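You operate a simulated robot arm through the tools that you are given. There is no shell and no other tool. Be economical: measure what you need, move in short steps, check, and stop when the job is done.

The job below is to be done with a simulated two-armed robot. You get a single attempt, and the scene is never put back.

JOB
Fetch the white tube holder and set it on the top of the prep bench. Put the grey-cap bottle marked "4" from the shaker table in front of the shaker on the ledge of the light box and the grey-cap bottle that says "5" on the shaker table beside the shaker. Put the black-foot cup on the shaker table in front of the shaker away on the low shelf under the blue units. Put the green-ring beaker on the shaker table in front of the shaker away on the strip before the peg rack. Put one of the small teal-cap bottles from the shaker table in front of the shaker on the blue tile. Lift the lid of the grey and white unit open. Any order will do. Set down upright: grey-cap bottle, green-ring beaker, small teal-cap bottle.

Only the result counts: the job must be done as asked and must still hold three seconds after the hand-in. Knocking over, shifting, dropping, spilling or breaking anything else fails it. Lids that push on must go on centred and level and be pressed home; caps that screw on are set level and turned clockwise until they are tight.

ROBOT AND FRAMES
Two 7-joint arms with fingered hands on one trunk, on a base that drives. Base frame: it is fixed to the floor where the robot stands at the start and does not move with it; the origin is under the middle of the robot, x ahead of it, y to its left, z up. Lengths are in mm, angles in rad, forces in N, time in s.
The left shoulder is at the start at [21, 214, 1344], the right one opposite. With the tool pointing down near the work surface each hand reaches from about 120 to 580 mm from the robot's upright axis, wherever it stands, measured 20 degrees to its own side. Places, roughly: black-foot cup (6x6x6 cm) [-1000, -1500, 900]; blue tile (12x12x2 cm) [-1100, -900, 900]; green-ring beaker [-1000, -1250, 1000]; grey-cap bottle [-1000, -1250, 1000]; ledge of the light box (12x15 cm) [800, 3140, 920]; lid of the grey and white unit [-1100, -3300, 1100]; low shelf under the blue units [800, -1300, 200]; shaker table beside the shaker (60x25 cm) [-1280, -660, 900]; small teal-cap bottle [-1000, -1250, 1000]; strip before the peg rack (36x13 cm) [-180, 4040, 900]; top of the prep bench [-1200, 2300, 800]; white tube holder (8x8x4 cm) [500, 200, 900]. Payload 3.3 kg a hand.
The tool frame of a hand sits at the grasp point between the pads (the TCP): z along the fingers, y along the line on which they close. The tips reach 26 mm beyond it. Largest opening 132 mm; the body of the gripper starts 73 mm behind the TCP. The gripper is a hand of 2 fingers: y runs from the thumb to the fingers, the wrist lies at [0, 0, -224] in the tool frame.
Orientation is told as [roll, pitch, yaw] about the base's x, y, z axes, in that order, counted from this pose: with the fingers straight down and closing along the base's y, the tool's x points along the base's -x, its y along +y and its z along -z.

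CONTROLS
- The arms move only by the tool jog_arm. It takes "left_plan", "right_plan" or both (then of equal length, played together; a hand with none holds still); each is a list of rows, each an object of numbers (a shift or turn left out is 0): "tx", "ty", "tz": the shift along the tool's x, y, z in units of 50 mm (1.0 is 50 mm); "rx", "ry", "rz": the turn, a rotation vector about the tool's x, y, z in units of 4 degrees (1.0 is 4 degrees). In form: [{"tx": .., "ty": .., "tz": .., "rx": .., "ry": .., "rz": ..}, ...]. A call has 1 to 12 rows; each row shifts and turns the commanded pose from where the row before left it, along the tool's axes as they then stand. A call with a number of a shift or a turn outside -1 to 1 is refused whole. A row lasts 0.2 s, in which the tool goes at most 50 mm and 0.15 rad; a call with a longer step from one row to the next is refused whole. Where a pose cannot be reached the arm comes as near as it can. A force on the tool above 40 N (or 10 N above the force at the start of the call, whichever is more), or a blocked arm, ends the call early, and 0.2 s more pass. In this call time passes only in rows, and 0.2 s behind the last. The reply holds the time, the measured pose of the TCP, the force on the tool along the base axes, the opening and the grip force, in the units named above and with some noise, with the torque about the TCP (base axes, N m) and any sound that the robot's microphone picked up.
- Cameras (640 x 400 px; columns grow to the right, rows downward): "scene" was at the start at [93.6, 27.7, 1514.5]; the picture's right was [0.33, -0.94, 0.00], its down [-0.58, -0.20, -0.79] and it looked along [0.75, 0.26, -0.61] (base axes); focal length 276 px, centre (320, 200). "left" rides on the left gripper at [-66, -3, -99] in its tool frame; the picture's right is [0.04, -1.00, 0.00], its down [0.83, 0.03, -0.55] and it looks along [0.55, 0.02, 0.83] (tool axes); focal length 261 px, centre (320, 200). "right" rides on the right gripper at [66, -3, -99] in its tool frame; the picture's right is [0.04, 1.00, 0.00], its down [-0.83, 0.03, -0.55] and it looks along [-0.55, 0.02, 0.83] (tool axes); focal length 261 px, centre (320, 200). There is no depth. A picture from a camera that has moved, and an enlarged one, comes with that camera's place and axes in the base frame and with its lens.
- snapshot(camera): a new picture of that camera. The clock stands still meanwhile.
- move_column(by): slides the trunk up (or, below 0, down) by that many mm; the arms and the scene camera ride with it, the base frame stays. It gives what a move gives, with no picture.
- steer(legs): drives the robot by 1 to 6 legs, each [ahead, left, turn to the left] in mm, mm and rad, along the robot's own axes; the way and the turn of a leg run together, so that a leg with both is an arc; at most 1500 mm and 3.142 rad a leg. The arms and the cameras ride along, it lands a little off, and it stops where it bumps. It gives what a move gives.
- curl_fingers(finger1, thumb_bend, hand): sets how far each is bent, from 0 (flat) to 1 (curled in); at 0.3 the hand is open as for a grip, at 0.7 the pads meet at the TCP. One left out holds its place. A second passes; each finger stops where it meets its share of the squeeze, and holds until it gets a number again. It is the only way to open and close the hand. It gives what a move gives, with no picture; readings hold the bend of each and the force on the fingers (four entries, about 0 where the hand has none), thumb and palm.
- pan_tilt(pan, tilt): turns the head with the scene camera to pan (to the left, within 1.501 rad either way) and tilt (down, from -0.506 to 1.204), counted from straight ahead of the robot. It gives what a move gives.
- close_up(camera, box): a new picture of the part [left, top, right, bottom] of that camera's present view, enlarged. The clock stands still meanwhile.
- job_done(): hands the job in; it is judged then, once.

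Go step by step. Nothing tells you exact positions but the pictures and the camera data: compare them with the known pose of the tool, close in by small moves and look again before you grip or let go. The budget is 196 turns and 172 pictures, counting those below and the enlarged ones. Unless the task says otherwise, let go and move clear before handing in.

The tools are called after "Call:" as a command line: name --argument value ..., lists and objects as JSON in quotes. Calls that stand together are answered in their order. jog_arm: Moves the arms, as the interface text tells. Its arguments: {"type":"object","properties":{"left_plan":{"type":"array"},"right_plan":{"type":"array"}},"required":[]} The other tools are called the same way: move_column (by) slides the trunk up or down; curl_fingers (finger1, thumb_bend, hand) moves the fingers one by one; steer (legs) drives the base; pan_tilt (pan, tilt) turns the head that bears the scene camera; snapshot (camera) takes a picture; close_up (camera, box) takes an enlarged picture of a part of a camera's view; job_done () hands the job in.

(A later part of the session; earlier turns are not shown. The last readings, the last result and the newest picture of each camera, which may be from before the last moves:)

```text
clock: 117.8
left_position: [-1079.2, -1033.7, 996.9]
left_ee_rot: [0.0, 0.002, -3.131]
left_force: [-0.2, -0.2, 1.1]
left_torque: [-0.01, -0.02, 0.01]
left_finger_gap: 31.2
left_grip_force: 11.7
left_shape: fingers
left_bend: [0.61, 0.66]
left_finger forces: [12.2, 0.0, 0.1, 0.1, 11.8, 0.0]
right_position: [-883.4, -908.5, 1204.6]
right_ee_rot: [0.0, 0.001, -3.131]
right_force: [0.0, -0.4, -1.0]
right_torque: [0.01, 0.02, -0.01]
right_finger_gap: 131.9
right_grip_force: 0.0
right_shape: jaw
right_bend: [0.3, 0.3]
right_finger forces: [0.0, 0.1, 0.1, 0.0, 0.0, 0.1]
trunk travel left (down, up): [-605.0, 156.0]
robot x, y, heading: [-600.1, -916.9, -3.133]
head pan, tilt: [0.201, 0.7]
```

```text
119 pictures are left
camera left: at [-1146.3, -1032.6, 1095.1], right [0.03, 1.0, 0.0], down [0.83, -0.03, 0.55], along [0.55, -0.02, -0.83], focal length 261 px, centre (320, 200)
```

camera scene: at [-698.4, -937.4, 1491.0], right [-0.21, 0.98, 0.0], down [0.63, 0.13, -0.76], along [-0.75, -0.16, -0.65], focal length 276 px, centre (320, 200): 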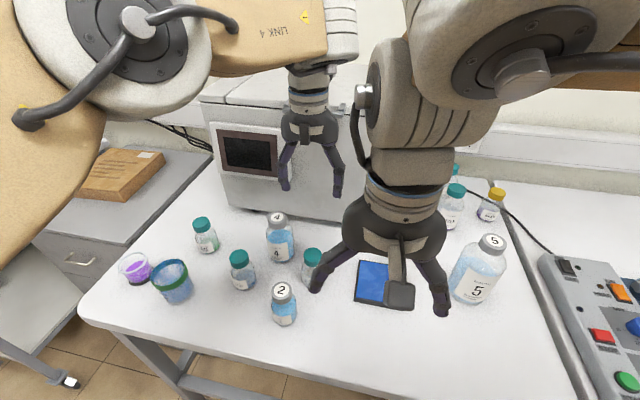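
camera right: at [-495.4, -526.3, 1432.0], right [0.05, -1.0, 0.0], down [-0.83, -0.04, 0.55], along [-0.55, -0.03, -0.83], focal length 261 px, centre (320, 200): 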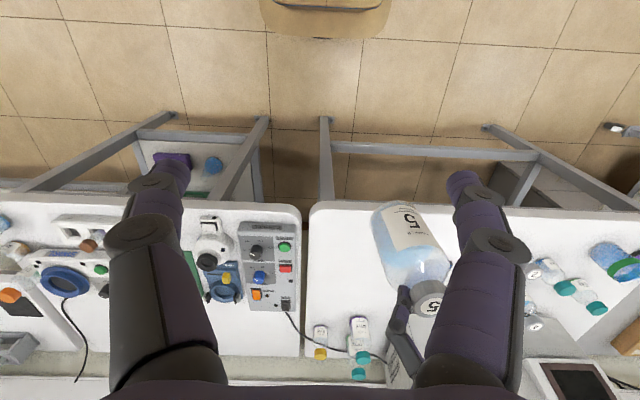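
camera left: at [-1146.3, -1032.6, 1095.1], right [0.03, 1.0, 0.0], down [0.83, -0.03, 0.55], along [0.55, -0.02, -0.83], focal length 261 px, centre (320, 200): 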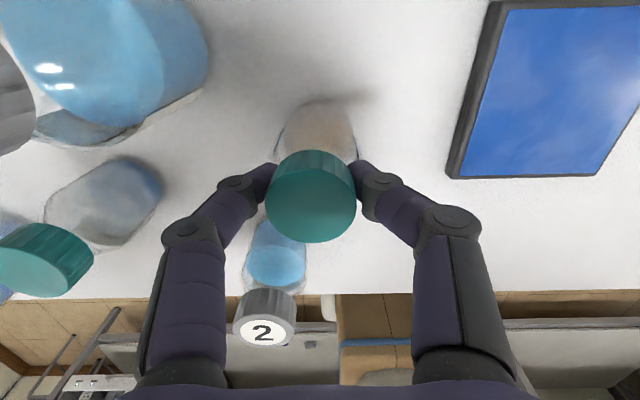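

Gripped. I'll lift 60 mm and slide the base right by about 160 mm to the tile.

Call:
jog_arm --left_plan '[{"tz": -0.3}, {"tz": -0.5}, {"tz": -0.5}]'

Call:
steer --legs '[[0, -158, 0]]'

Call:
snapshot --camera "left"

Call:
snapshot --camera "scene"

```text
clock: 118.6
left_position: [-1079.3, -1037.0, 1062.4]
left_ee_rot: [-0.001, 0.003, -3.132]
left_force: [-0.5, -0.3, -1.2]
left_torque: [0.04, 0.0, 0.03]
left_finger_gap: 31.1
left_grip_force: 12.0
left_shape: fingers
left_bend: [0.61, 0.66]
left_finger forces: [12.2, 0.0, 0.0, 0.1, 11.7, 0.0]
right_position: [-882.9, -908.9, 1203.7]
right_ee_rot: [0.0, 0.0, -3.132]
right_force: [0.3, -0.2, 0.1]
right_torque: [0.01, 0.03, -0.01]
right_finger_gap: 131.9
right_grip_force: 0.0
right_shape: jaw
right_bend: [0.3, 0.3]
right_finger forces: [0.0, 0.1, 0.1, 0.0, 0.0, 0.0]
trunk travel left (down, up): [-605.0, 156.0]
robot x, y, heading: [-599.7, -918.5, -3.133]
head pan, tilt: [0.201, 0.7]
```

```text
clock: 120.0
left_position: [-1081.2, -877.7, 1062.0]
left_ee_rot: [0.002, 0.003, -3.127]
left_force: [-0.2, 0.5, -2.9]
left_torque: [-0.01, -0.02, -0.05]
left_finger_gap: 30.9
left_grip_force: 12.2
left_shape: fingers
left_bend: [0.61, 0.66]
left_finger forces: [12.2, 0.0, 0.0, 0.1, 11.7, 0.0]
right_position: [-884.6, -749.2, 1203.0]
right_ee_rot: [0.002, -0.001, -3.127]
right_force: [-0.2, 0.2, -0.4]
right_torque: [-0.03, 0.0, -0.02]
right_finger_gap: 131.7
right_grip_force: 0.1
right_shape: jaw
right_bend: [0.3, 0.3]
right_finger forces: [0.0, 0.0, 0.0, 0.0, 0.0, 0.0]
trunk travel left (down, up): [-605.0, 156.0]
robot x, y, heading: [-603.8, -758.1, -3.133]
head pan, tilt: [0.201, 0.7]
```

```text
118 pictures are left
camera left: at [-1147.0, -877.5, 1160.3], right [0.03, 1.0, 0.0], down [0.83, -0.02, 0.56], along [0.55, -0.02, -0.83], focal length 261 px, centre (320, 200)
```

left: 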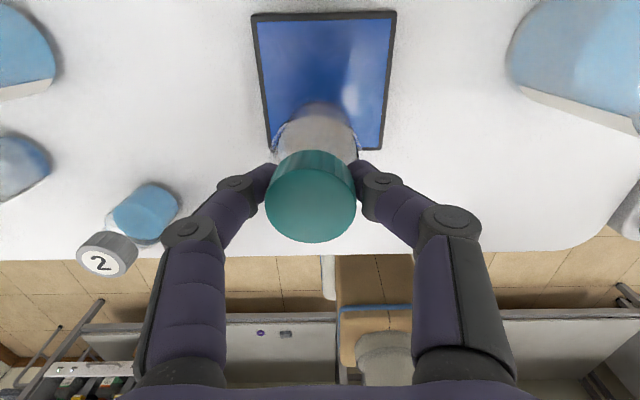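

```text
117 pictures are left
camera scene: at [-697.3, -777.4, 1491.2], right [-0.21, 0.98, 0.0], down [0.63, 0.14, -0.76], along [-0.75, -0.16, -0.64], focal length 276 px, centre (320, 200)
```

scene: 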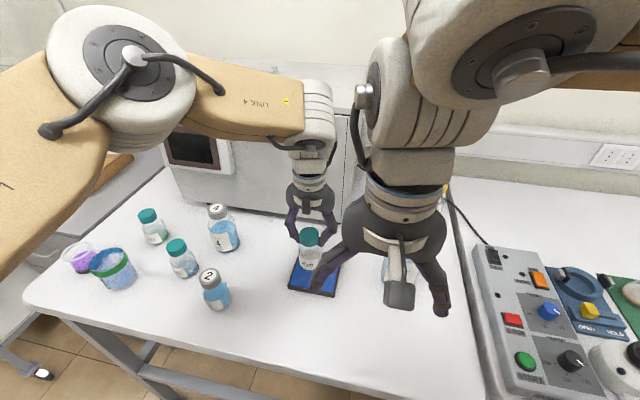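

The tile centre is at about (-1098, -876). I'll shift 17 mm forward and lower onto it.

Call:
jog_arm --left_plan '[{"tx": -0.34, "ty": -0.03}, {"tz": 0.5}, {"tz": 0.22}, {"tz": 0.1}, {"tz": 0.08}, {"tz": 0.08}, {"tz": 0.06}]'

Call:
snapshot --camera "left"

Call:
close_up --camera "scene" --box '[240, 170, 400, 300]'

```text
clock: 121.6
left_position: [-1098.3, -879.2, 1010.3]
left_ee_rot: [-0.003, 0.0, -3.128]
left_force: [-0.3, 2.0, 7.9]
left_torque: [-0.07, 0.01, 0.01]
left_finger_gap: 30.4
left_grip_force: 13.4
left_shape: fingers
left_bend: [0.63, 0.67]
left_finger forces: [13.1, 0.1, 0.0, 0.0, 13.6, 0.0]
right_position: [-886.1, -750.5, 1204.4]
right_ee_rot: [0.001, -0.001, -3.126]
right_force: [-0.5, 0.3, 0.1]
right_torque: [0.04, -0.01, 0.03]
right_finger_gap: 132.0
right_grip_force: 0.2
right_shape: jaw
right_bend: [0.3, 0.3]
right_finger forces: [0.1, 0.1, 0.0, 0.0, 0.0, 0.1]
trunk travel left (down, up): [-605.0, 156.0]
robot x, y, heading: [-602.4, -760.9, -3.132]
head pan, tilt: [0.201, 0.7]
```

```text
116 pictures are left
camera left: at [-1163.8, -878.3, 1109.5], right [0.03, 1.0, 0.0], down [0.83, -0.02, 0.55], along [0.55, -0.01, -0.83], focal length 261 px, centre (320, 200)
```

left: 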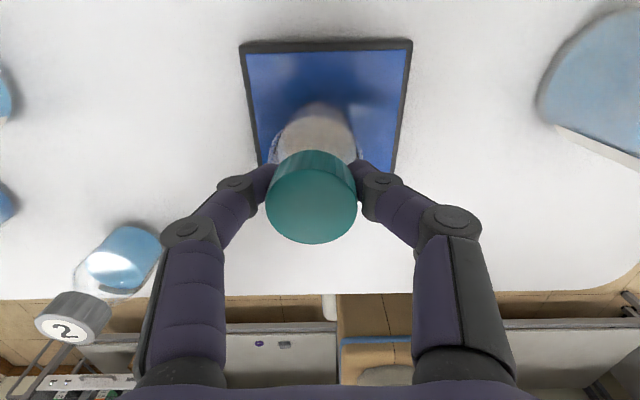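

```text
3.08 times, centred on (320, 235) of scene
camera zoom: at [-696.2, -778.7, 1491.4], right [-0.21, 0.98, 0.0], down [0.63, 0.14, -0.77], along [-0.75, -0.16, -0.64], focal length 848 px, centre (320, 92)
```

zoom: 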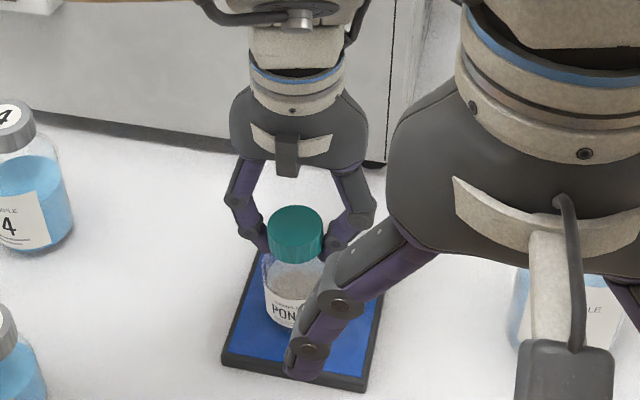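

The POND bottle stands on the tile with light contact. I'll release it and rise.

Call:
curl_fingers --hand "left" --finger1 0.45 --thumb_bend 0.45

Call:
jog_arm --left_plan '[{"tz": -0.3}, {"tz": -0.6}, {"tz": -0.9}, {"tz": -0.9}, {"tx": 0.4, "tz": -0.7}]'

Call:
snapshot --camera "left"

```text
clock: 122.6
left_position: [-1097.6, -880.1, 1009.4]
left_ee_rot: [-0.003, 0.001, -3.129]
left_force: [-0.8, -1.3, 0.1]
left_torque: [0.01, 0.0, 0.0]
left_finger_gap: 82.8
left_grip_force: 0.0
left_shape: fingers
left_bend: [0.45, 0.45]
left_finger forces: [0.0, 0.0, 0.0, 0.0, 0.0, 0.0]
right_position: [-885.4, -750.7, 1204.0]
right_ee_rot: [0.001, -0.001, -3.127]
right_force: [-0.1, 0.4, 0.3]
right_torque: [0.0, 0.01, 0.0]
right_finger_gap: 131.7
right_grip_force: 0.0
right_shape: jaw
right_bend: [0.3, 0.3]
right_finger forces: [0.0, 0.1, 0.0, 0.0, 0.0, 0.0]
trunk travel left (down, up): [-605.0, 156.0]
robot x, y, heading: [-603.5, -759.4, -3.129]
head pan, tilt: [0.201, 0.7]
```

```text
clock: 123.8
left_position: [-1076.1, -877.4, 1180.7]
left_ee_rot: [-0.001, 0.002, -3.127]
left_force: [0.0, -0.4, -0.8]
left_torque: [0.02, 0.01, -0.02]
left_finger_gap: 82.9
left_grip_force: 0.1
left_shape: fingers
left_bend: [0.45, 0.45]
left_finger forces: [0.1, 0.1, 0.0, 0.0, 0.0, 0.1]
right_position: [-883.3, -750.9, 1204.5]
right_ee_rot: [-0.001, -0.002, -3.128]
right_force: [-0.7, 0.6, 0.9]
right_torque: [-0.02, -0.01, -0.03]
right_finger_gap: 131.9
right_grip_force: 0.1
right_shape: jaw
right_bend: [0.3, 0.3]
right_finger forces: [0.1, 0.0, 0.0, 0.1, 0.0, 0.1]
trunk travel left (down, up): [-605.0, 156.0]
robot x, y, heading: [-602.1, -762.2, -3.134]
head pan, tilt: [0.201, 0.7]
```

```text
114 pictures are left
camera left: at [-1141.4, -877.0, 1278.8], right [0.03, 1.0, 0.0], down [0.83, -0.02, 0.55], along [0.55, -0.01, -0.83], focal length 261 px, centre (320, 200)
```

left: 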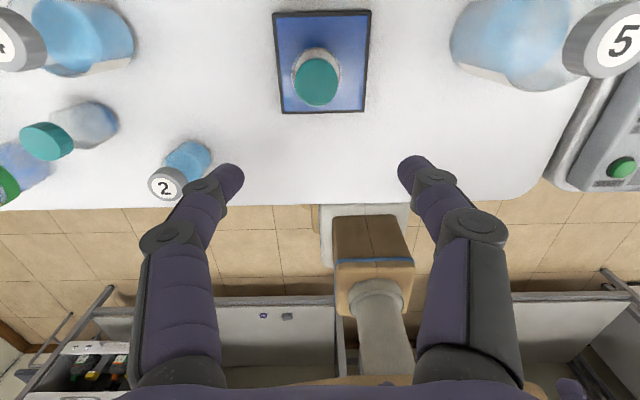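

POND sits on the tile. Next is the black-foot cup, near (-1000,-1470). I'll slide left to it.

Call:
steer --legs '[[-80, 0, 0], [0, 590, -0.01]]'

Call:
curl_fingers --hand "left" --finger1 0.4 --thumb_bend 0.4

Call:
snapshot --camera "left"

Call:
snapshot --camera "scene"

```text
clock: 127.8
left_position: [-989.1, -1468.9, 1179.6]
left_ee_rot: [-0.001, 0.002, -3.124]
left_force: [-0.2, -0.3, -0.4]
left_torque: [-0.01, -0.03, 0.0]
left_finger_gap: 82.5
left_grip_force: 0.0
left_shape: fingers
left_bend: [0.45, 0.45]
left_finger forces: [0.0, 0.1, 0.0, 0.0, 0.0, 0.0]
right_position: [-799.6, -1340.1, 1203.3]
right_ee_rot: [0.0, 0.0, -3.123]
right_force: [-1.1, -0.2, -0.1]
right_torque: [0.0, 0.02, 0.0]
right_finger_gap: 131.9
right_grip_force: 0.1
right_shape: jaw
right_bend: [0.3, 0.3]
right_finger forces: [0.0, 0.0, 0.0, 0.0, 0.0, 0.0]
trunk travel left (down, up): [-605.0, 156.0]
robot x, y, heading: [-515.5, -1344.2, -3.128]
head pan, tilt: [0.201, 0.7]
```

```text
clock: 128.8
left_position: [-990.1, -1467.1, 1179.0]
left_ee_rot: [0.001, 0.002, -3.124]
left_force: [-0.4, -0.7, -0.9]
left_torque: [0.02, 0.01, -0.02]
left_finger_gap: 100.0
left_grip_force: 0.0
left_shape: fingers
left_bend: [0.4, 0.4]
left_finger forces: [0.0, 0.0, 0.1, 0.0, 0.0, 0.0]
right_position: [-798.8, -1340.5, 1204.7]
right_ee_rot: [-0.002, -0.002, -3.123]
right_force: [0.1, -0.1, -0.1]
right_torque: [0.0, 0.02, 0.0]
right_finger_gap: 132.0
right_grip_force: 0.2
right_shape: jaw
right_bend: [0.3, 0.3]
right_finger forces: [0.1, 0.0, 0.0, 0.0, 0.0, 0.1]
trunk travel left (down, up): [-605.0, 156.0]
robot x, y, heading: [-516.6, -1348.1, -3.127]
head pan, tilt: [0.201, 0.7]
```

```text
113 pictures are left
camera left: at [-1056.1, -1466.9, 1277.9], right [0.02, 1.0, 0.0], down [0.83, -0.02, 0.55], along [0.55, -0.01, -0.83], focal length 261 px, centre (320, 200)
```

left: 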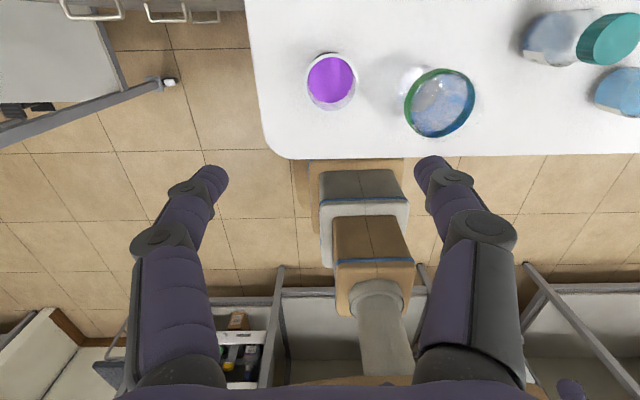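

```text
112 pictures are left
camera scene: at [-610.5, -1367.4, 1491.2], right [-0.22, 0.98, 0.0], down [0.63, 0.14, -0.76], along [-0.75, -0.16, -0.64], focal length 276 px, centre (320, 200)
```

scene: 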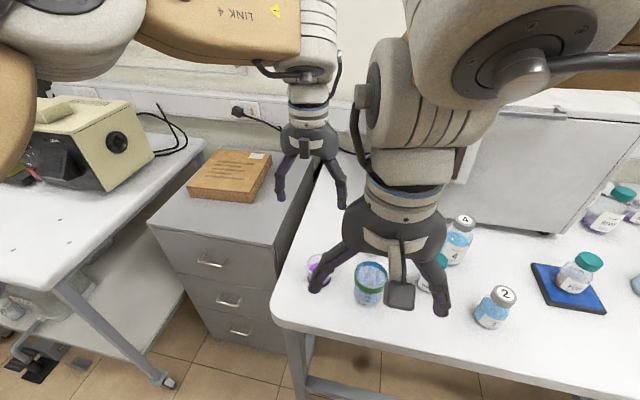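

The cup's rim is at about (-1003, -1452) and the beaker is close on its right. I'll narrow the opening, move over it, lower part way and check.

Call:
curl_fingers --hand "left" --finger1 0.44 --thumb_bend 0.44

Call:
jog_arm --left_plan '[{"tx": -0.26, "ty": -0.3, "tz": 0.6}, {"tz": 0.8}, {"tz": 0.8}, {"tz": 0.8}, {"tz": 0.5}]'

Call:
snapshot --camera "left"

Call:
close_up --camera "scene" --box '[240, 180, 420, 320]'

```text
clock: 129.8
left_position: [-990.5, -1467.7, 1178.7]
left_ee_rot: [0.002, 0.001, -3.124]
left_force: [0.1, -0.4, -1.2]
left_torque: [-0.01, -0.03, -0.01]
left_finger_gap: 87.5
left_grip_force: 0.0
left_shape: fingers
left_bend: [0.44, 0.44]
left_finger forces: [0.0, 0.0, 0.1, 0.0, 0.0, 0.1]
right_position: [-799.3, -1339.0, 1204.0]
right_ee_rot: [0.001, 0.001, -3.122]
right_force: [0.8, -0.8, -0.1]
right_torque: [0.03, 0.03, -0.03]
right_finger_gap: 131.8
right_grip_force: 0.1
right_shape: jaw
right_bend: [0.3, 0.3]
right_finger forces: [0.0, 0.0, 0.1, 0.0, 0.0, 0.0]
trunk travel left (down, up): [-605.0, 156.0]
robot x, y, heading: [-520.2, -1346.4, -3.127]
head pan, tilt: [0.201, 0.7]
```

```text
clock: 131.0
left_position: [-1004.3, -1452.9, 1002.9]
left_ee_rot: [-0.001, 0.001, -3.125]
left_force: [0.4, 0.2, -0.4]
left_torque: [0.01, 0.01, 0.02]
left_finger_gap: 87.3
left_grip_force: 0.1
left_shape: fingers
left_bend: [0.44, 0.44]
left_finger forces: [0.0, 0.1, 0.0, 0.1, 0.1, 0.0]
right_position: [-799.6, -1340.8, 1204.3]
right_ee_rot: [-0.001, -0.001, -3.124]
right_force: [0.1, -0.7, -0.2]
right_torque: [-0.02, 0.01, -0.01]
right_finger_gap: 131.8
right_grip_force: 0.0
right_shape: jaw
right_bend: [0.3, 0.3]
right_finger forces: [0.1, 0.0, 0.1, 0.0, 0.0, 0.1]
trunk travel left (down, up): [-605.0, 156.0]
robot x, y, heading: [-512.8, -1347.4, -3.118]
head pan, tilt: [0.201, 0.7]
```

```text
111 pictures are left
camera left: at [-1070.4, -1452.1, 1102.3], right [0.02, 1.0, 0.0], down [0.83, -0.02, 0.55], along [0.55, -0.01, -0.83], focal length 261 px, centre (320, 200)
```

left: 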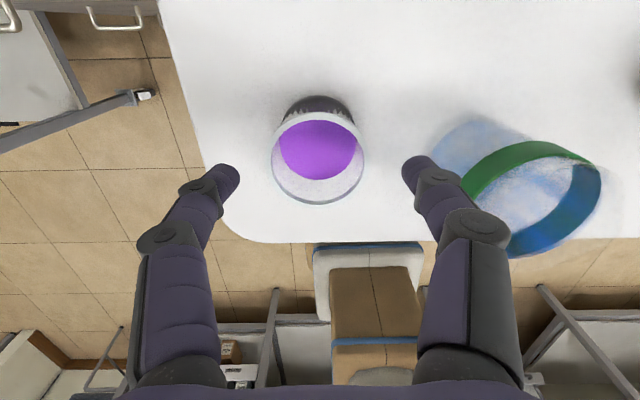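

```text
2.86 times, centred on (330, 250) of scene
camera zoom: at [-610.7, -1367.2, 1491.2], right [-0.22, 0.98, 0.0], down [0.63, 0.14, -0.76], along [-0.75, -0.16, -0.64], focal length 787 px, centre (291, 57)
```

zoom: 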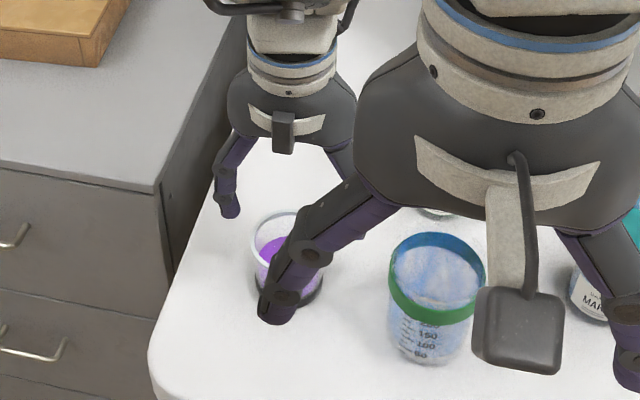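

It's centred. I'll lower around the cup and close.

Call:
jog_arm --left_plan '[{"ty": 0.03, "tz": 0.6}, {"tz": 0.5}, {"tz": 0.38}]'

Call:
curl_fingers --hand "left" --finger1 0.7 --thumb_bend 0.7

Call:
snapshot --camera "left"

```text
clock: 131.8
left_position: [-1003.9, -1453.2, 931.4]
left_ee_rot: [0.001, -0.005, -3.122]
left_force: [-1.7, -0.4, 15.2]
left_torque: [0.09, 0.01, 0.1]
left_finger_gap: 88.4
left_grip_force: 7.8
left_shape: fingers
left_bend: [0.44, 0.44]
left_finger forces: [6.9, 0.0, 0.0, 0.0, 8.1, 0.1]
right_position: [-796.9, -1340.2, 1204.8]
right_ee_rot: [0.002, -0.002, -3.124]
right_force: [-0.3, 0.2, 0.2]
right_torque: [0.02, -0.01, -0.02]
right_finger_gap: 131.9
right_grip_force: 0.1
right_shape: jaw
right_bend: [0.3, 0.3]
right_finger forces: [0.1, 0.0, 0.0, 0.1, 0.1, 0.0]
trunk travel left (down, up): [-605.0, 156.0]
robot x, y, heading: [-516.3, -1346.6, -3.124]
head pan, tilt: [0.201, 0.7]
```

```text
clock: 132.8
left_position: [-1004.3, -1454.0, 930.7]
left_ee_rot: [0.001, -0.002, -3.123]
left_force: [-9.7, -1.6, 32.3]
left_torque: [-1.14, 0.22, -0.31]
left_finger_gap: 50.3
left_grip_force: 29.8
left_shape: fingers
left_bend: [0.59, 0.63]
left_finger forces: [43.5, 0.1, 0.0, 0.0, 16.7, 0.1]
right_position: [-797.7, -1339.3, 1204.2]
right_ee_rot: [-0.001, 0.0, -3.124]
right_force: [0.4, -0.3, 0.2]
right_torque: [0.0, -0.01, 0.02]
right_finger_gap: 131.8
right_grip_force: 0.2
right_shape: jaw
right_bend: [0.3, 0.3]
right_finger forces: [0.1, 0.0, 0.0, 0.1, 0.1, 0.1]
trunk travel left (down, up): [-605.0, 156.0]
robot x, y, heading: [-513.5, -1344.1, -3.125]
head pan, tilt: [0.201, 0.7]
```

```text
109 pictures are left
camera left: at [-1070.8, -1453.7, 1030.5], right [0.02, 1.0, 0.0], down [0.83, -0.02, 0.55], along [0.55, -0.01, -0.84], focal length 261 px, centre (320, 200)
```

left: 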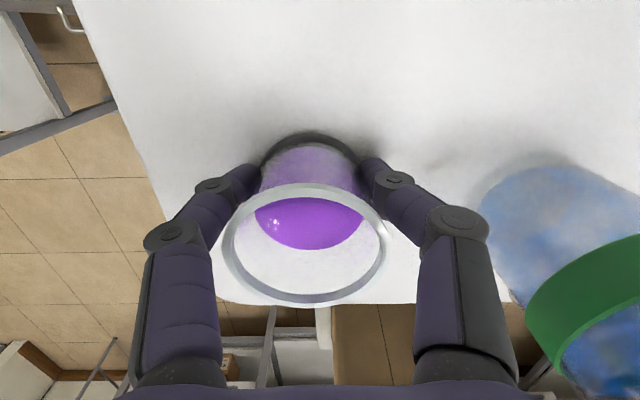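

The fingertips are touching the table, so its surface is near z≈904. The cup is gripped low, so I'll lift gently and check.

Call:
jog_arm --left_plan '[{"tz": -0.1}, {"tz": -0.2}, {"tz": -0.3}, {"tz": -0.4}]'

Call:
snapshot --camera "left"

Call:
close_up --camera "scene" --box '[240, 180, 420, 320]'

```text
clock: 133.8
left_position: [-1002.3, -1452.9, 978.2]
left_ee_rot: [0.001, 0.004, -3.125]
left_force: [0.8, -0.6, -0.7]
left_torque: [0.02, 0.02, -0.04]
left_finger_gap: 50.2
left_grip_force: 13.9
left_shape: fingers
left_bend: [0.55, 0.63]
left_finger forces: [13.4, 0.0, 0.0, 0.0, 13.9, 0.1]
right_position: [-798.6, -1339.9, 1204.0]
right_ee_rot: [-0.001, 0.0, -3.122]
right_force: [0.6, 0.0, -0.1]
right_torque: [0.0, -0.04, -0.03]
right_finger_gap: 131.9
right_grip_force: 0.0
right_shape: jaw
right_bend: [0.3, 0.3]
right_finger forces: [0.0, 0.0, 0.1, 0.0, 0.0, 0.0]
trunk travel left (down, up): [-605.0, 156.0]
robot x, y, heading: [-519.2, -1351.3, -3.127]
head pan, tilt: [0.201, 0.7]
```

```text
108 pictures are left
camera left: at [-1068.6, -1452.9, 1077.0], right [0.02, 1.0, 0.0], down [0.83, -0.02, 0.56], along [0.56, -0.01, -0.83], focal length 261 px, centre (320, 200)
```

left: 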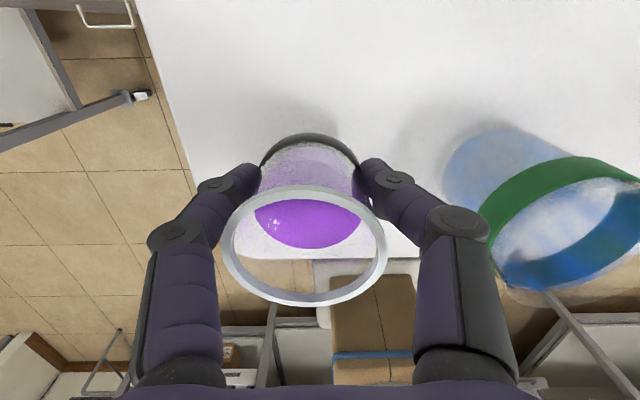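

```text
2.86 times, centred on (330, 250) of scene
camera zoom: at [-610.2, -1367.3, 1491.2], right [-0.22, 0.98, 0.0], down [0.63, 0.14, -0.76], along [-0.75, -0.16, -0.64], focal length 787 px, centre (291, 57)
```

zoom: 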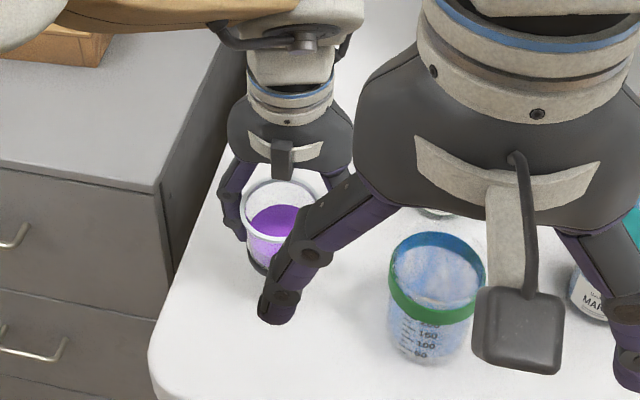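

The cup is held upright. I'll lift it a bit, back into the aisle, turn to face the blue units and lower the trunk to view the low shelf.

Call:
jog_arm --left_plan '[{"tz": -0.8}, {"tz": -0.7}]'

Call:
steer --legs '[[-260, 0, 0], [0, 0, 1.56], [0, 0, 1.56]]'

Call:
pan_tilt --pan 0.0 --tilt 0.6

Call:
snapshot --camera "scene"

Call:
snapshot --camera "right"

```text
clock: 134.4
left_position: [-1001.3, -1454.2, 1055.1]
left_ee_rot: [0.0, 0.003, -3.123]
left_force: [0.5, 0.7, -0.6]
left_torque: [-0.01, -0.01, 0.0]
left_finger_gap: 50.3
left_grip_force: 13.5
left_shape: fingers
left_bend: [0.55, 0.63]
left_finger forces: [13.4, 0.0, 0.0, 0.0, 14.2, 0.0]
right_position: [-799.2, -1339.5, 1203.5]
right_ee_rot: [0.001, 0.0, -3.124]
right_force: [1.2, -0.5, 0.4]
right_torque: [0.02, 0.02, 0.02]
right_finger_gap: 132.0
right_grip_force: 0.0
right_shape: jaw
right_bend: [0.3, 0.3]
right_finger forces: [0.1, 0.0, 0.1, 0.1, 0.1, 0.1]
trunk travel left (down, up): [-605.0, 156.0]
robot x, y, heading: [-516.6, -1348.8, -3.125]
head pan, tilt: [0.201, 0.7]
```

```text
clock: 143.9
left_position: [227.6, -1239.0, 1052.9]
left_ee_rot: [-0.001, 0.002, 0.015]
left_force: [0.0, 0.7, -1.5]
left_torque: [-0.01, 0.03, 0.01]
left_finger_gap: 49.8
left_grip_force: 13.5
left_shape: fingers
left_bend: [0.55, 0.63]
left_finger forces: [13.2, 0.1, 0.1, 0.1, 13.9, 0.1]
right_position: [24.2, -1353.2, 1203.1]
right_ee_rot: [0.0, 0.0, 0.015]
right_force: [0.7, 0.0, -0.4]
right_torque: [0.02, 0.0, 0.05]
right_finger_gap: 131.9
right_grip_force: 0.0
right_shape: jaw
right_bend: [0.3, 0.3]
right_finger forces: [0.0, 0.0, 0.0, 0.0, 0.0, 0.0]
trunk travel left (down, up): [-605.0, 156.0]
robot x, y, heading: [-259.0, -1343.2, 0.015]
head pan, tilt: [0.201, 0.7]
```

```text
clock: 144.6
left_position: [226.1, -1239.2, 1053.8]
left_ee_rot: [0.0, 0.002, 0.013]
left_force: [1.0, 0.1, -1.2]
left_torque: [-0.02, 0.03, 0.07]
left_finger_gap: 50.2
left_grip_force: 13.4
left_shape: fingers
left_bend: [0.55, 0.63]
left_finger forces: [13.3, 0.0, 0.1, 0.0, 13.9, 0.0]
right_position: [24.2, -1353.8, 1202.9]
right_ee_rot: [0.0, 0.0, 0.014]
right_force: [-0.3, 0.6, 0.1]
right_torque: [0.02, -0.01, 0.06]
right_finger_gap: 131.9
right_grip_force: 0.1
right_shape: jaw
right_bend: [0.3, 0.3]
right_finger forces: [0.1, 0.0, 0.0, 0.0, 0.1, 0.0]
trunk travel left (down, up): [-605.0, 156.0]
robot x, y, heading: [-259.3, -1346.3, 0.013]
head pan, tilt: [0.0, 0.6]
```

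```text
106 pictures are left
camera scene: at [-158.0, -1343.0, 1499.8], right [0.01, -1.0, 0.0], down [-0.57, -0.01, -0.82], along [0.82, 0.01, -0.57], focal length 276 px, centre (320, 200)
```

scene: 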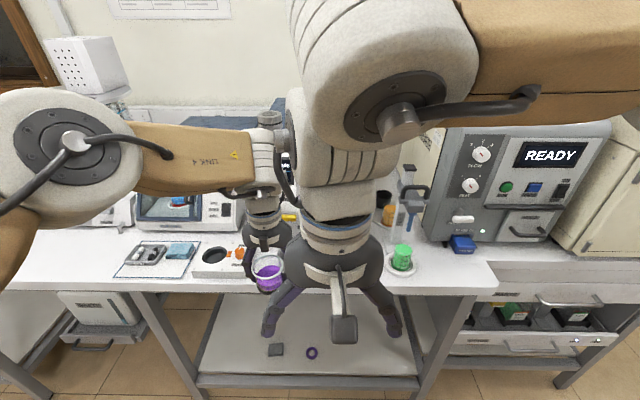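

```text
105 pictures are left
camera right: at [-41.6, -1358.3, 1302.0], right [-0.05, 1.0, 0.0], down [0.83, 0.05, 0.55], along [0.55, 0.03, -0.83], focal length 261 px, centre (320, 200)
```

right: 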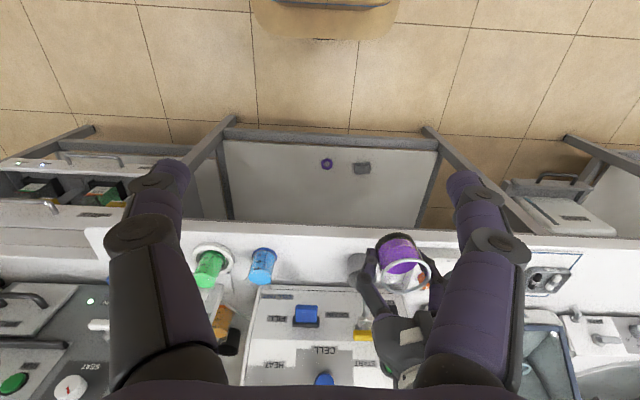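

The low shelf is at z≈200, with its front edge near x≈380 and y from about -820 to -1790. A purple ring sits near (486,-1302), so I'll aim for (490,-1490). I'll back off, tuck the right hand, and lower the trunk.

Call:
jog_arm --right_plan '[{"tx": 0.7}, {"tx": 0.7}, {"tx": 0.6}]'

Call:
steer --legs '[[-120, -250, -0.014]]'

Call:
move_column --by -600

Call:
snapshot --camera "scene"

Call:
snapshot --camera "right"

```text
clock: 145.4
left_position: [227.1, -1238.9, 1053.4]
left_ee_rot: [0.0, 0.003, 0.014]
left_force: [-0.2, -0.4, -0.9]
left_torque: [-0.01, -0.01, 0.02]
left_finger_gap: 49.4
left_grip_force: 14.0
left_shape: fingers
left_bend: [0.55, 0.63]
left_finger forces: [13.2, 0.1, 0.0, 0.0, 13.8, 0.0]
right_position: [-59.2, -1355.4, 1205.9]
right_ee_rot: [0.002, -0.017, -0.01]
right_force: [7.4, -0.3, 1.1]
right_torque: [0.0, 0.97, 0.03]
right_finger_gap: 132.0
right_grip_force: 0.0
right_shape: jaw
right_bend: [0.3, 0.3]
right_finger forces: [0.0, 0.0, 0.0, 0.1, 0.0, 0.1]
trunk travel left (down, up): [-605.0, 156.0]
robot x, y, heading: [-259.5, -1342.4, 0.014]
head pan, tilt: [0.0, 0.6]
stopped in row 3 (right hand): the force on the tool passed its limit at 103 N (the readings are from after the stop); the commanded pose is now the measured one
```

```text
clock: 147.4
left_position: [107.9, -1500.5, 1054.0]
left_ee_rot: [-0.001, 0.002, 0.003]
left_force: [-0.3, -0.4, -1.4]
left_torque: [0.03, -0.03, -0.03]
left_finger_gap: 50.0
left_grip_force: 13.4
left_shape: fingers
left_bend: [0.55, 0.63]
left_finger forces: [13.1, 0.0, 0.0, 0.0, 13.8, 0.0]
right_position: [-180.3, -1612.0, 1206.9]
right_ee_rot: [0.002, -0.016, -0.021]
right_force: [29.5, -0.7, -1.0]
right_torque: [0.01, 3.28, 0.05]
right_finger_gap: 131.8
right_grip_force: 0.0
right_shape: jaw
right_bend: [0.3, 0.3]
right_finger forces: [0.0, 0.0, 0.1, 0.1, 0.0, 0.0]
trunk travel left (down, up): [-605.0, 156.0]
robot x, y, heading: [-379.0, -1597.5, 0.005]
head pan, tilt: [0.0, 0.6]
```

```text
refused: -600 is not a number from -400 to 400
```

```text
104 pictures are left
camera scene: at [-279.8, -1599.7, 1499.9], right [0.0, -1.0, 0.0], down [-0.56, 0.0, -0.83], along [0.83, 0.0, -0.56], focal length 276 px, centre (320, 200)
```

scene: 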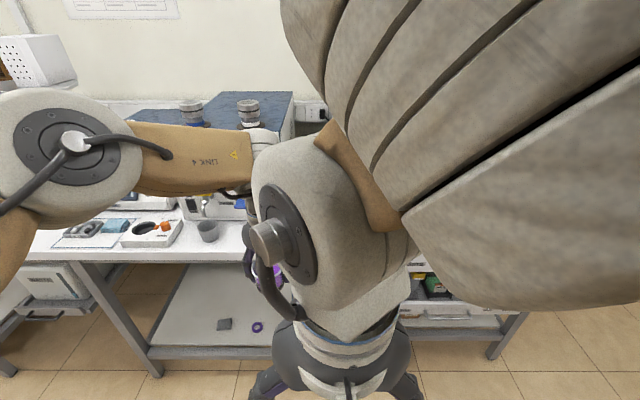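

```text
103 pictures are left
camera right: at [-247.5, -1615.7, 1304.4], right [-0.02, 1.0, 0.0], down [0.82, 0.02, 0.57], along [0.57, 0.01, -0.82], focal length 261 px, centre (320, 200)
```

right: 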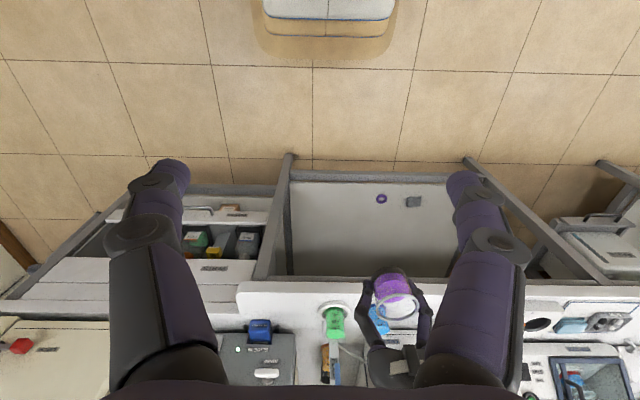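

The right hand's camera was touching my own body, so I'll ease it forward. Then I'll lower the trunk in two steps.

Call:
jog_arm --right_plan '[{"tx": -0.8}]'

Call:
move_column --by -390

Call:
move_column --by -205

Call:
snapshot --camera "scene"

Call:
snapshot --camera "right"

```text
clock: 147.8
left_position: [109.5, -1498.9, 1052.1]
left_ee_rot: [0.0, 0.003, 0.001]
left_force: [0.3, 0.7, -1.0]
left_torque: [0.01, 0.02, 0.03]
left_finger_gap: 50.1
left_grip_force: 13.2
left_shape: fingers
left_bend: [0.55, 0.63]
left_finger forces: [13.2, 0.0, 0.1, 0.1, 13.9, 0.0]
right_position: [-137.7, -1611.9, 1206.6]
right_ee_rot: [-0.001, -0.013, -0.02]
right_force: [0.6, 0.2, 0.5]
right_torque: [-0.02, 0.06, 0.03]
right_finger_gap: 132.1
right_grip_force: 0.0
right_shape: jaw
right_bend: [0.3, 0.3]
right_finger forces: [0.1, 0.0, 0.1, 0.0, 0.0, 0.1]
trunk travel left (down, up): [-605.0, 156.0]
robot x, y, heading: [-379.4, -1596.7, -0.005]
head pan, tilt: [0.0, 0.6]
```

```text
clock: 151.5
left_position: [107.2, -1498.9, 663.2]
left_ee_rot: [-0.001, 0.002, 0.002]
left_force: [0.1, 0.0, -1.3]
left_torque: [0.01, -0.01, -0.02]
left_finger_gap: 49.9
left_grip_force: 13.7
left_shape: fingers
left_bend: [0.55, 0.63]
left_finger forces: [13.2, 0.0, 0.0, 0.0, 13.9, 0.0]
right_position: [-141.6, -1611.5, 816.0]
right_ee_rot: [0.001, -0.015, -0.021]
right_force: [1.1, 0.7, 0.5]
right_torque: [-0.02, -0.02, 0.02]
right_finger_gap: 131.9
right_grip_force: 0.1
right_shape: jaw
right_bend: [0.3, 0.3]
right_finger forces: [0.0, 0.0, 0.0, 0.0, 0.1, 0.1]
trunk travel left (down, up): [-215.0, 546.0]
robot x, y, heading: [-379.7, -1599.3, -0.001]
head pan, tilt: [0.0, 0.6]
```

```text
clock: 152.2
left_position: [106.3, -1499.0, 626.0]
left_ee_rot: [0.001, 0.011, 0.003]
left_force: [0.3, 0.3, -1.1]
left_torque: [-0.01, 0.01, 0.03]
left_finger_gap: 49.9
left_grip_force: 13.7
left_shape: fingers
left_bend: [0.55, 0.63]
left_finger forces: [13.2, 0.1, 0.1, 0.0, 13.9, 0.0]
right_position: [-135.4, -1613.0, 780.3]
right_ee_rot: [-0.002, -0.021, -0.033]
right_force: [5.9, 0.0, -6.6]
right_torque: [-0.07, 0.18, -0.04]
right_finger_gap: 131.8
right_grip_force: 0.1
right_shape: jaw
right_bend: [0.3, 0.3]
right_finger forces: [0.0, 0.0, 0.0, 0.0, 0.0, 0.0]
trunk travel left (down, up): [-181.0, 580.0]
robot x, y, heading: [-376.6, -1599.4, -0.001]
head pan, tilt: [0.0, 0.6]
stopped: the force on the tool passed its limit at 54 N (the readings are from after the stop); the commanded pose is now the measured one
```

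```text
102 pictures are left
camera scene: at [-216.0, -1598.5, 1071.2], right [0.0, -1.0, 0.0], down [-0.56, 0.0, -0.83], along [0.83, 0.0, -0.56], focal length 276 px, centre (320, 200)
```

scene: 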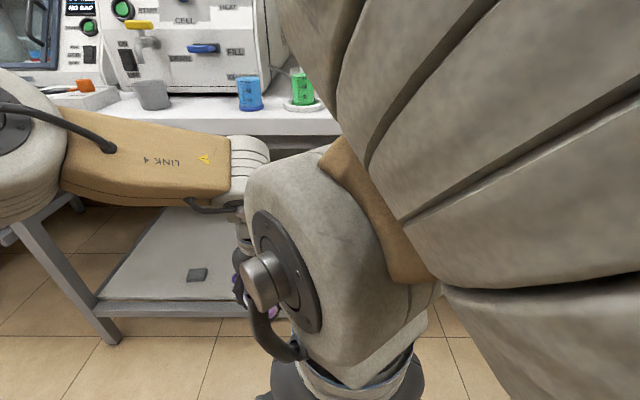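

```text
101 pictures are left
camera right: at [-202.8, -1616.1, 878.0], right [-0.01, 1.0, 0.0], down [0.82, 0.01, 0.57], along [0.57, 0.0, -0.82], focal length 261 px, centre (320, 200)
```

right: 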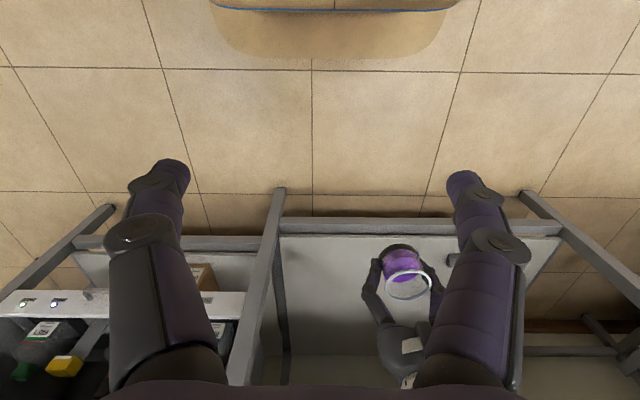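

The right hand met my own trunk as it lowered. I'll move it forward and outward, then continue down.

Call:
jog_arm --right_plan '[{"tx": -0.8}, {"tx": -0.8, "ty": -0.3}, {"tx": -0.4, "ty": -0.8}, {"ty": -0.6}]'

Call:
move_column --by -170

Call:
snapshot --camera "scene"

Call:
snapshot --camera "left"

```text
clock: 153.2
left_position: [106.0, -1499.0, 625.5]
left_ee_rot: [-0.001, 0.01, 0.001]
left_force: [-0.6, 0.0, -0.7]
left_torque: [0.0, -0.04, -0.04]
left_finger_gap: 49.9
left_grip_force: 13.6
left_shape: fingers
left_bend: [0.55, 0.63]
left_finger forces: [13.2, 0.1, 0.0, 0.0, 13.8, 0.0]
right_position: [-40.0, -1707.6, 782.1]
right_ee_rot: [-0.001, -0.02, -0.032]
right_force: [-0.2, -0.2, 0.2]
right_torque: [-0.01, -0.01, 0.01]
right_finger_gap: 132.1
right_grip_force: 0.1
right_shape: jaw
right_bend: [0.3, 0.3]
right_finger forces: [0.0, 0.0, 0.1, 0.0, 0.1, 0.0]
trunk travel left (down, up): [-181.0, 580.0]
robot x, y, heading: [-382.8, -1597.7, -0.003]
head pan, tilt: [0.0, 0.6]
```

```text
clock: 155.2
left_position: [106.4, -1498.3, 457.3]
left_ee_rot: [-0.001, 0.01, 0.003]
left_force: [-0.6, 0.6, -0.6]
left_torque: [-0.02, -0.02, 0.02]
left_finger_gap: 50.0
left_grip_force: 13.5
left_shape: fingers
left_bend: [0.55, 0.63]
left_finger forces: [13.1, 0.1, 0.1, 0.0, 13.8, 0.1]
right_position: [-39.2, -1702.7, 615.2]
right_ee_rot: [-0.001, -0.019, -0.031]
right_force: [-0.3, -1.3, 0.0]
right_torque: [0.03, 0.0, 0.03]
right_finger_gap: 132.1
right_grip_force: 0.2
right_shape: jaw
right_bend: [0.3, 0.3]
right_finger forces: [0.1, 0.0, 0.1, 0.1, 0.0, 0.1]
trunk travel left (down, up): [-11.0, 750.0]
robot x, y, heading: [-382.1, -1601.3, 0.004]
head pan, tilt: [0.0, 0.6]
```

```text
100 pictures are left
camera scene: at [-151.8, -1598.5, 892.6], right [0.0, -1.0, 0.0], down [-0.57, 0.0, -0.82], along [0.82, 0.0, -0.57], focal length 276 px, centre (320, 200)
```

scene: 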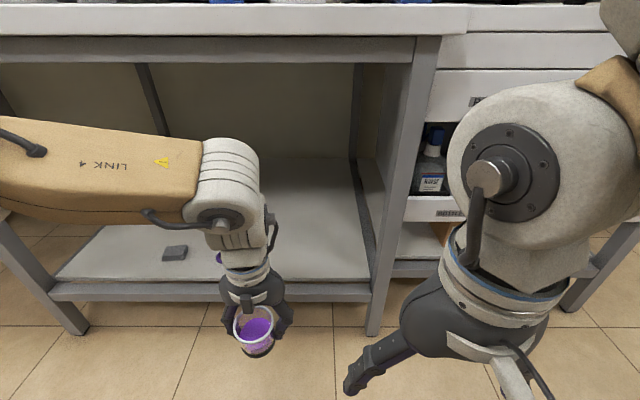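

```text
99 pictures are left
camera left: at [172.4, -1502.1, 555.5], right [-0.04, -1.0, 0.0], down [-0.83, 0.03, 0.56], along [-0.56, 0.02, -0.83], focal length 261 px, centre (320, 200)
```

left: 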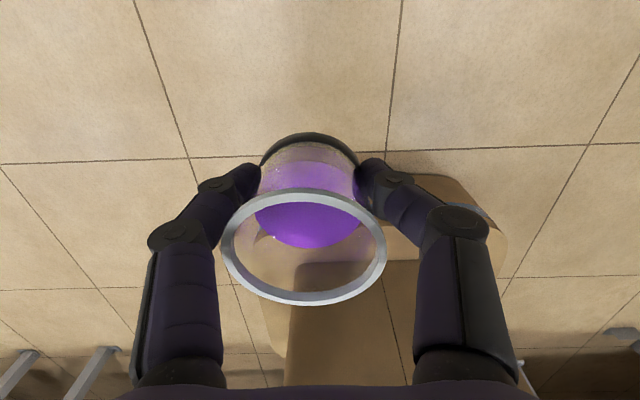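

I have a good view of the low shelf. I'll lower the cup to about 60 mm above shelf height, extend the arm, then drive forward slowly.

Call:
jog_arm --left_plan '[{"tz": 0.7}, {"tz": 0.7}, {"tz": 0.7}, {"tz": 0.7}, {"tz": 0.5}, {"tx": -0.7}, {"tx": -0.7}, {"tx": -0.7}]'

Call:
snapshot --camera "scene"

```text
clock: 157.0
left_position: [181.5, -1501.6, 291.6]
left_ee_rot: [0.0, 0.012, 0.001]
left_force: [-0.1, -0.4, -1.1]
left_torque: [-0.01, -0.01, 0.04]
left_finger_gap: 49.2
left_grip_force: 13.4
left_shape: fingers
left_bend: [0.55, 0.63]
left_finger forces: [13.2, 0.1, 0.1, 0.0, 13.7, 0.0]
left hand out of reach, approached as far as the arm can: row 8
right_position: [-37.5, -1701.3, 613.4]
right_ee_rot: [0.0, -0.019, -0.031]
right_force: [0.3, 0.3, 0.1]
right_torque: [0.01, -0.02, 0.0]
right_finger_gap: 131.7
right_grip_force: 0.2
right_shape: jaw
right_bend: [0.3, 0.3]
right_finger forces: [0.0, 0.0, 0.0, 0.0, 0.1, 0.0]
trunk travel left (down, up): [-11.0, 750.0]
robot x, y, heading: [-381.2, -1596.3, -0.002]
head pan, tilt: [0.0, 0.6]
```

```text
98 pictures are left
camera scene: at [-151.6, -1598.5, 892.5], right [0.0, -1.0, 0.0], down [-0.57, 0.0, -0.82], along [0.82, 0.0, -0.57], focal length 276 px, centre (320, 200)
```

scene: 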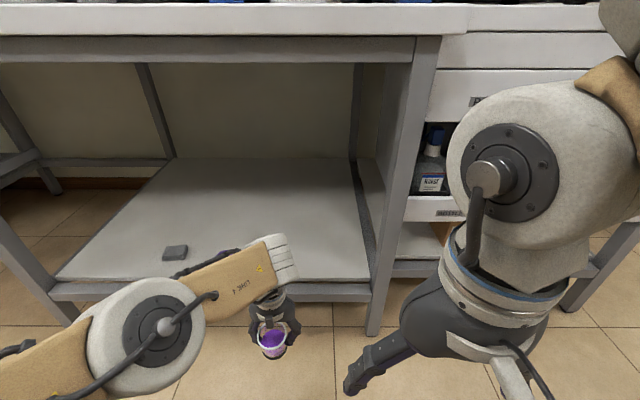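

I'll pull the right hand back a little for clearance from the drawers and drive forward.

Call:
jog_arm --right_plan '[{"tx": 0.6}, {"tx": 0.5}]'

Call:
steer --legs '[[180, 0, 0], [85, 0, 0]]'

Call:
snapshot --camera "scene"

Call:
snapshot --camera "left"

```text
clock: 157.6
left_position: [181.6, -1500.8, 291.4]
left_ee_rot: [0.0, 0.011, 0.001]
left_force: [0.6, 0.0, -1.5]
left_torque: [-0.02, -0.03, -0.04]
left_finger_gap: 49.9
left_grip_force: 13.8
left_shape: fingers
left_bend: [0.55, 0.63]
left_finger forces: [13.2, 0.1, 0.0, 0.0, 13.7, 0.0]
right_position: [-80.8, -1704.3, 612.5]
right_ee_rot: [-0.002, -0.032, -0.054]
right_force: [9.5, 2.0, -3.3]
right_torque: [-0.18, 0.79, -0.13]
right_finger_gap: 131.6
right_grip_force: 0.0
right_shape: jaw
right_bend: [0.3, 0.3]
right_finger forces: [0.1, 0.1, 0.0, 0.0, 0.0, 0.1]
trunk travel left (down, up): [-11.0, 750.0]
robot x, y, heading: [-376.1, -1596.9, -0.004]
head pan, tilt: [0.0, 0.6]
stopped in row 2 (right hand): the force on the tool passed its limit at 113 N (the readings are from after the stop); the commanded pose is now the measured one
```

```text
clock: 159.8
left_position: [451.8, -1503.3, 291.6]
left_ee_rot: [0.0, 0.011, -0.001]
left_force: [1.0, 0.1, -1.6]
left_torque: [-0.03, -0.01, -0.01]
left_finger_gap: 49.6
left_grip_force: 13.6
left_shape: fingers
left_bend: [0.55, 0.63]
left_finger forces: [13.2, 0.0, 0.0, 0.0, 13.7, 0.0]
right_position: [185.6, -1705.8, 612.2]
right_ee_rot: [-0.002, -0.034, -0.055]
right_force: [26.5, -1.2, -13.6]
right_torque: [0.11, 2.01, 0.05]
right_finger_gap: 131.9
right_grip_force: 0.1
right_shape: jaw
right_bend: [0.3, 0.3]
right_finger forces: [0.1, 0.0, 0.0, 0.0, 0.0, 0.0]
trunk travel left (down, up): [-11.0, 750.0]
robot x, y, heading: [-119.0, -1597.2, 0.002]
head pan, tilt: [0.0, 0.6]
```

```text
97 pictures are left
camera scene: at [116.7, -1599.5, 892.5], right [0.0, -1.0, 0.0], down [-0.57, 0.0, -0.82], along [0.82, 0.0, -0.57], focal length 276 px, centre (320, 200)
```

scene: 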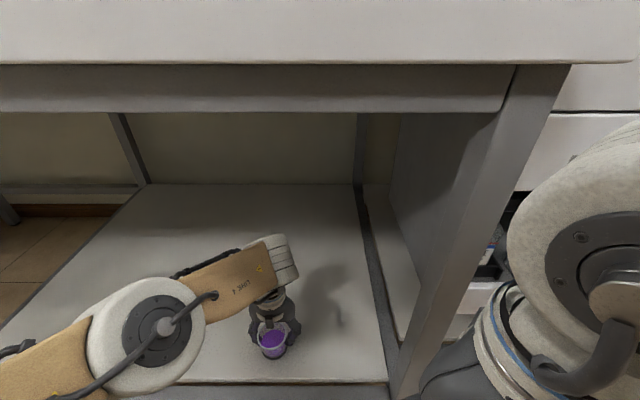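

```text
96 pictures are left
camera left: at [517.0, -1506.3, 390.5], right [-0.04, -1.0, 0.0], down [-0.83, 0.04, 0.56], along [-0.56, 0.02, -0.83], focal length 261 px, centre (320, 200)
```

left: 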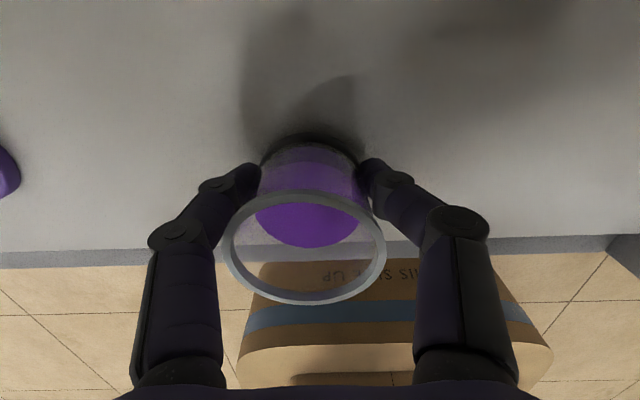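

The cup is over the shelf, behind the front edge. I'll lower until contact.

Call:
jog_arm --left_plan '[{"tz": 0.4}, {"tz": 0.3}, {"tz": 0.12}, {"tz": 0.1}, {"tz": 0.1}, {"tz": 0.1}, {"tz": 0.1}, {"tz": 0.1}, {"tz": 0.1}]'

Call:
snapshot --camera "left"

```text
clock: 160.2
left_position: [449.0, -1502.9, 280.8]
left_ee_rot: [0.002, -0.008, 0.003]
left_force: [-4.8, 1.4, 28.0]
left_torque: [1.2, 0.22, 0.17]
left_finger_gap: 49.4
left_grip_force: 28.4
left_shape: fingers
left_bend: [0.59, 0.64]
left_finger forces: [41.8, 0.0, 0.0, 0.1, 15.1, 0.0]
left hand out of reach, approached as far as the arm can: row 1, 2
right_position: [185.2, -1705.1, 614.5]
right_ee_rot: [-0.002, -0.036, -0.057]
right_force: [0.8, -0.3, -0.4]
right_torque: [0.03, 0.06, 0.0]
right_finger_gap: 131.9
right_grip_force: 0.1
right_shape: jaw
right_bend: [0.3, 0.3]
right_finger forces: [0.0, 0.0, 0.0, 0.1, 0.0, 0.0]
trunk travel left (down, up): [-11.0, 750.0]
robot x, y, heading: [-107.7, -1599.3, -0.004]
head pan, tilt: [0.0, 0.6]
stopped in row 2 (left hand): the force on the tool passed its limit at 44 N (the readings are from after the stop); the commanded pose is now the measured one
```

```text
95 pictures are left
camera left: at [513.8, -1506.3, 380.7], right [-0.04, -1.0, 0.0], down [-0.84, 0.03, 0.55], along [-0.55, 0.02, -0.84], focal length 261 px, centre (320, 200)
```

left: 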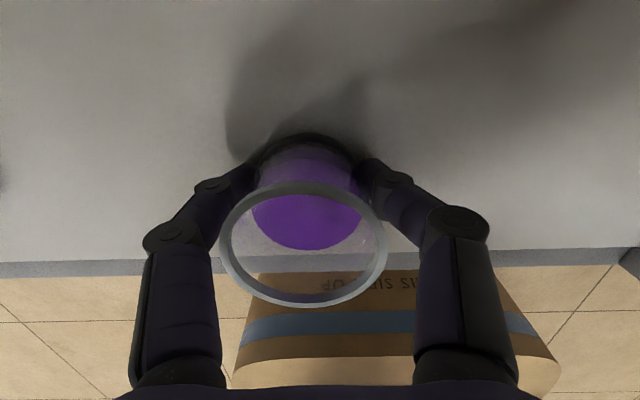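

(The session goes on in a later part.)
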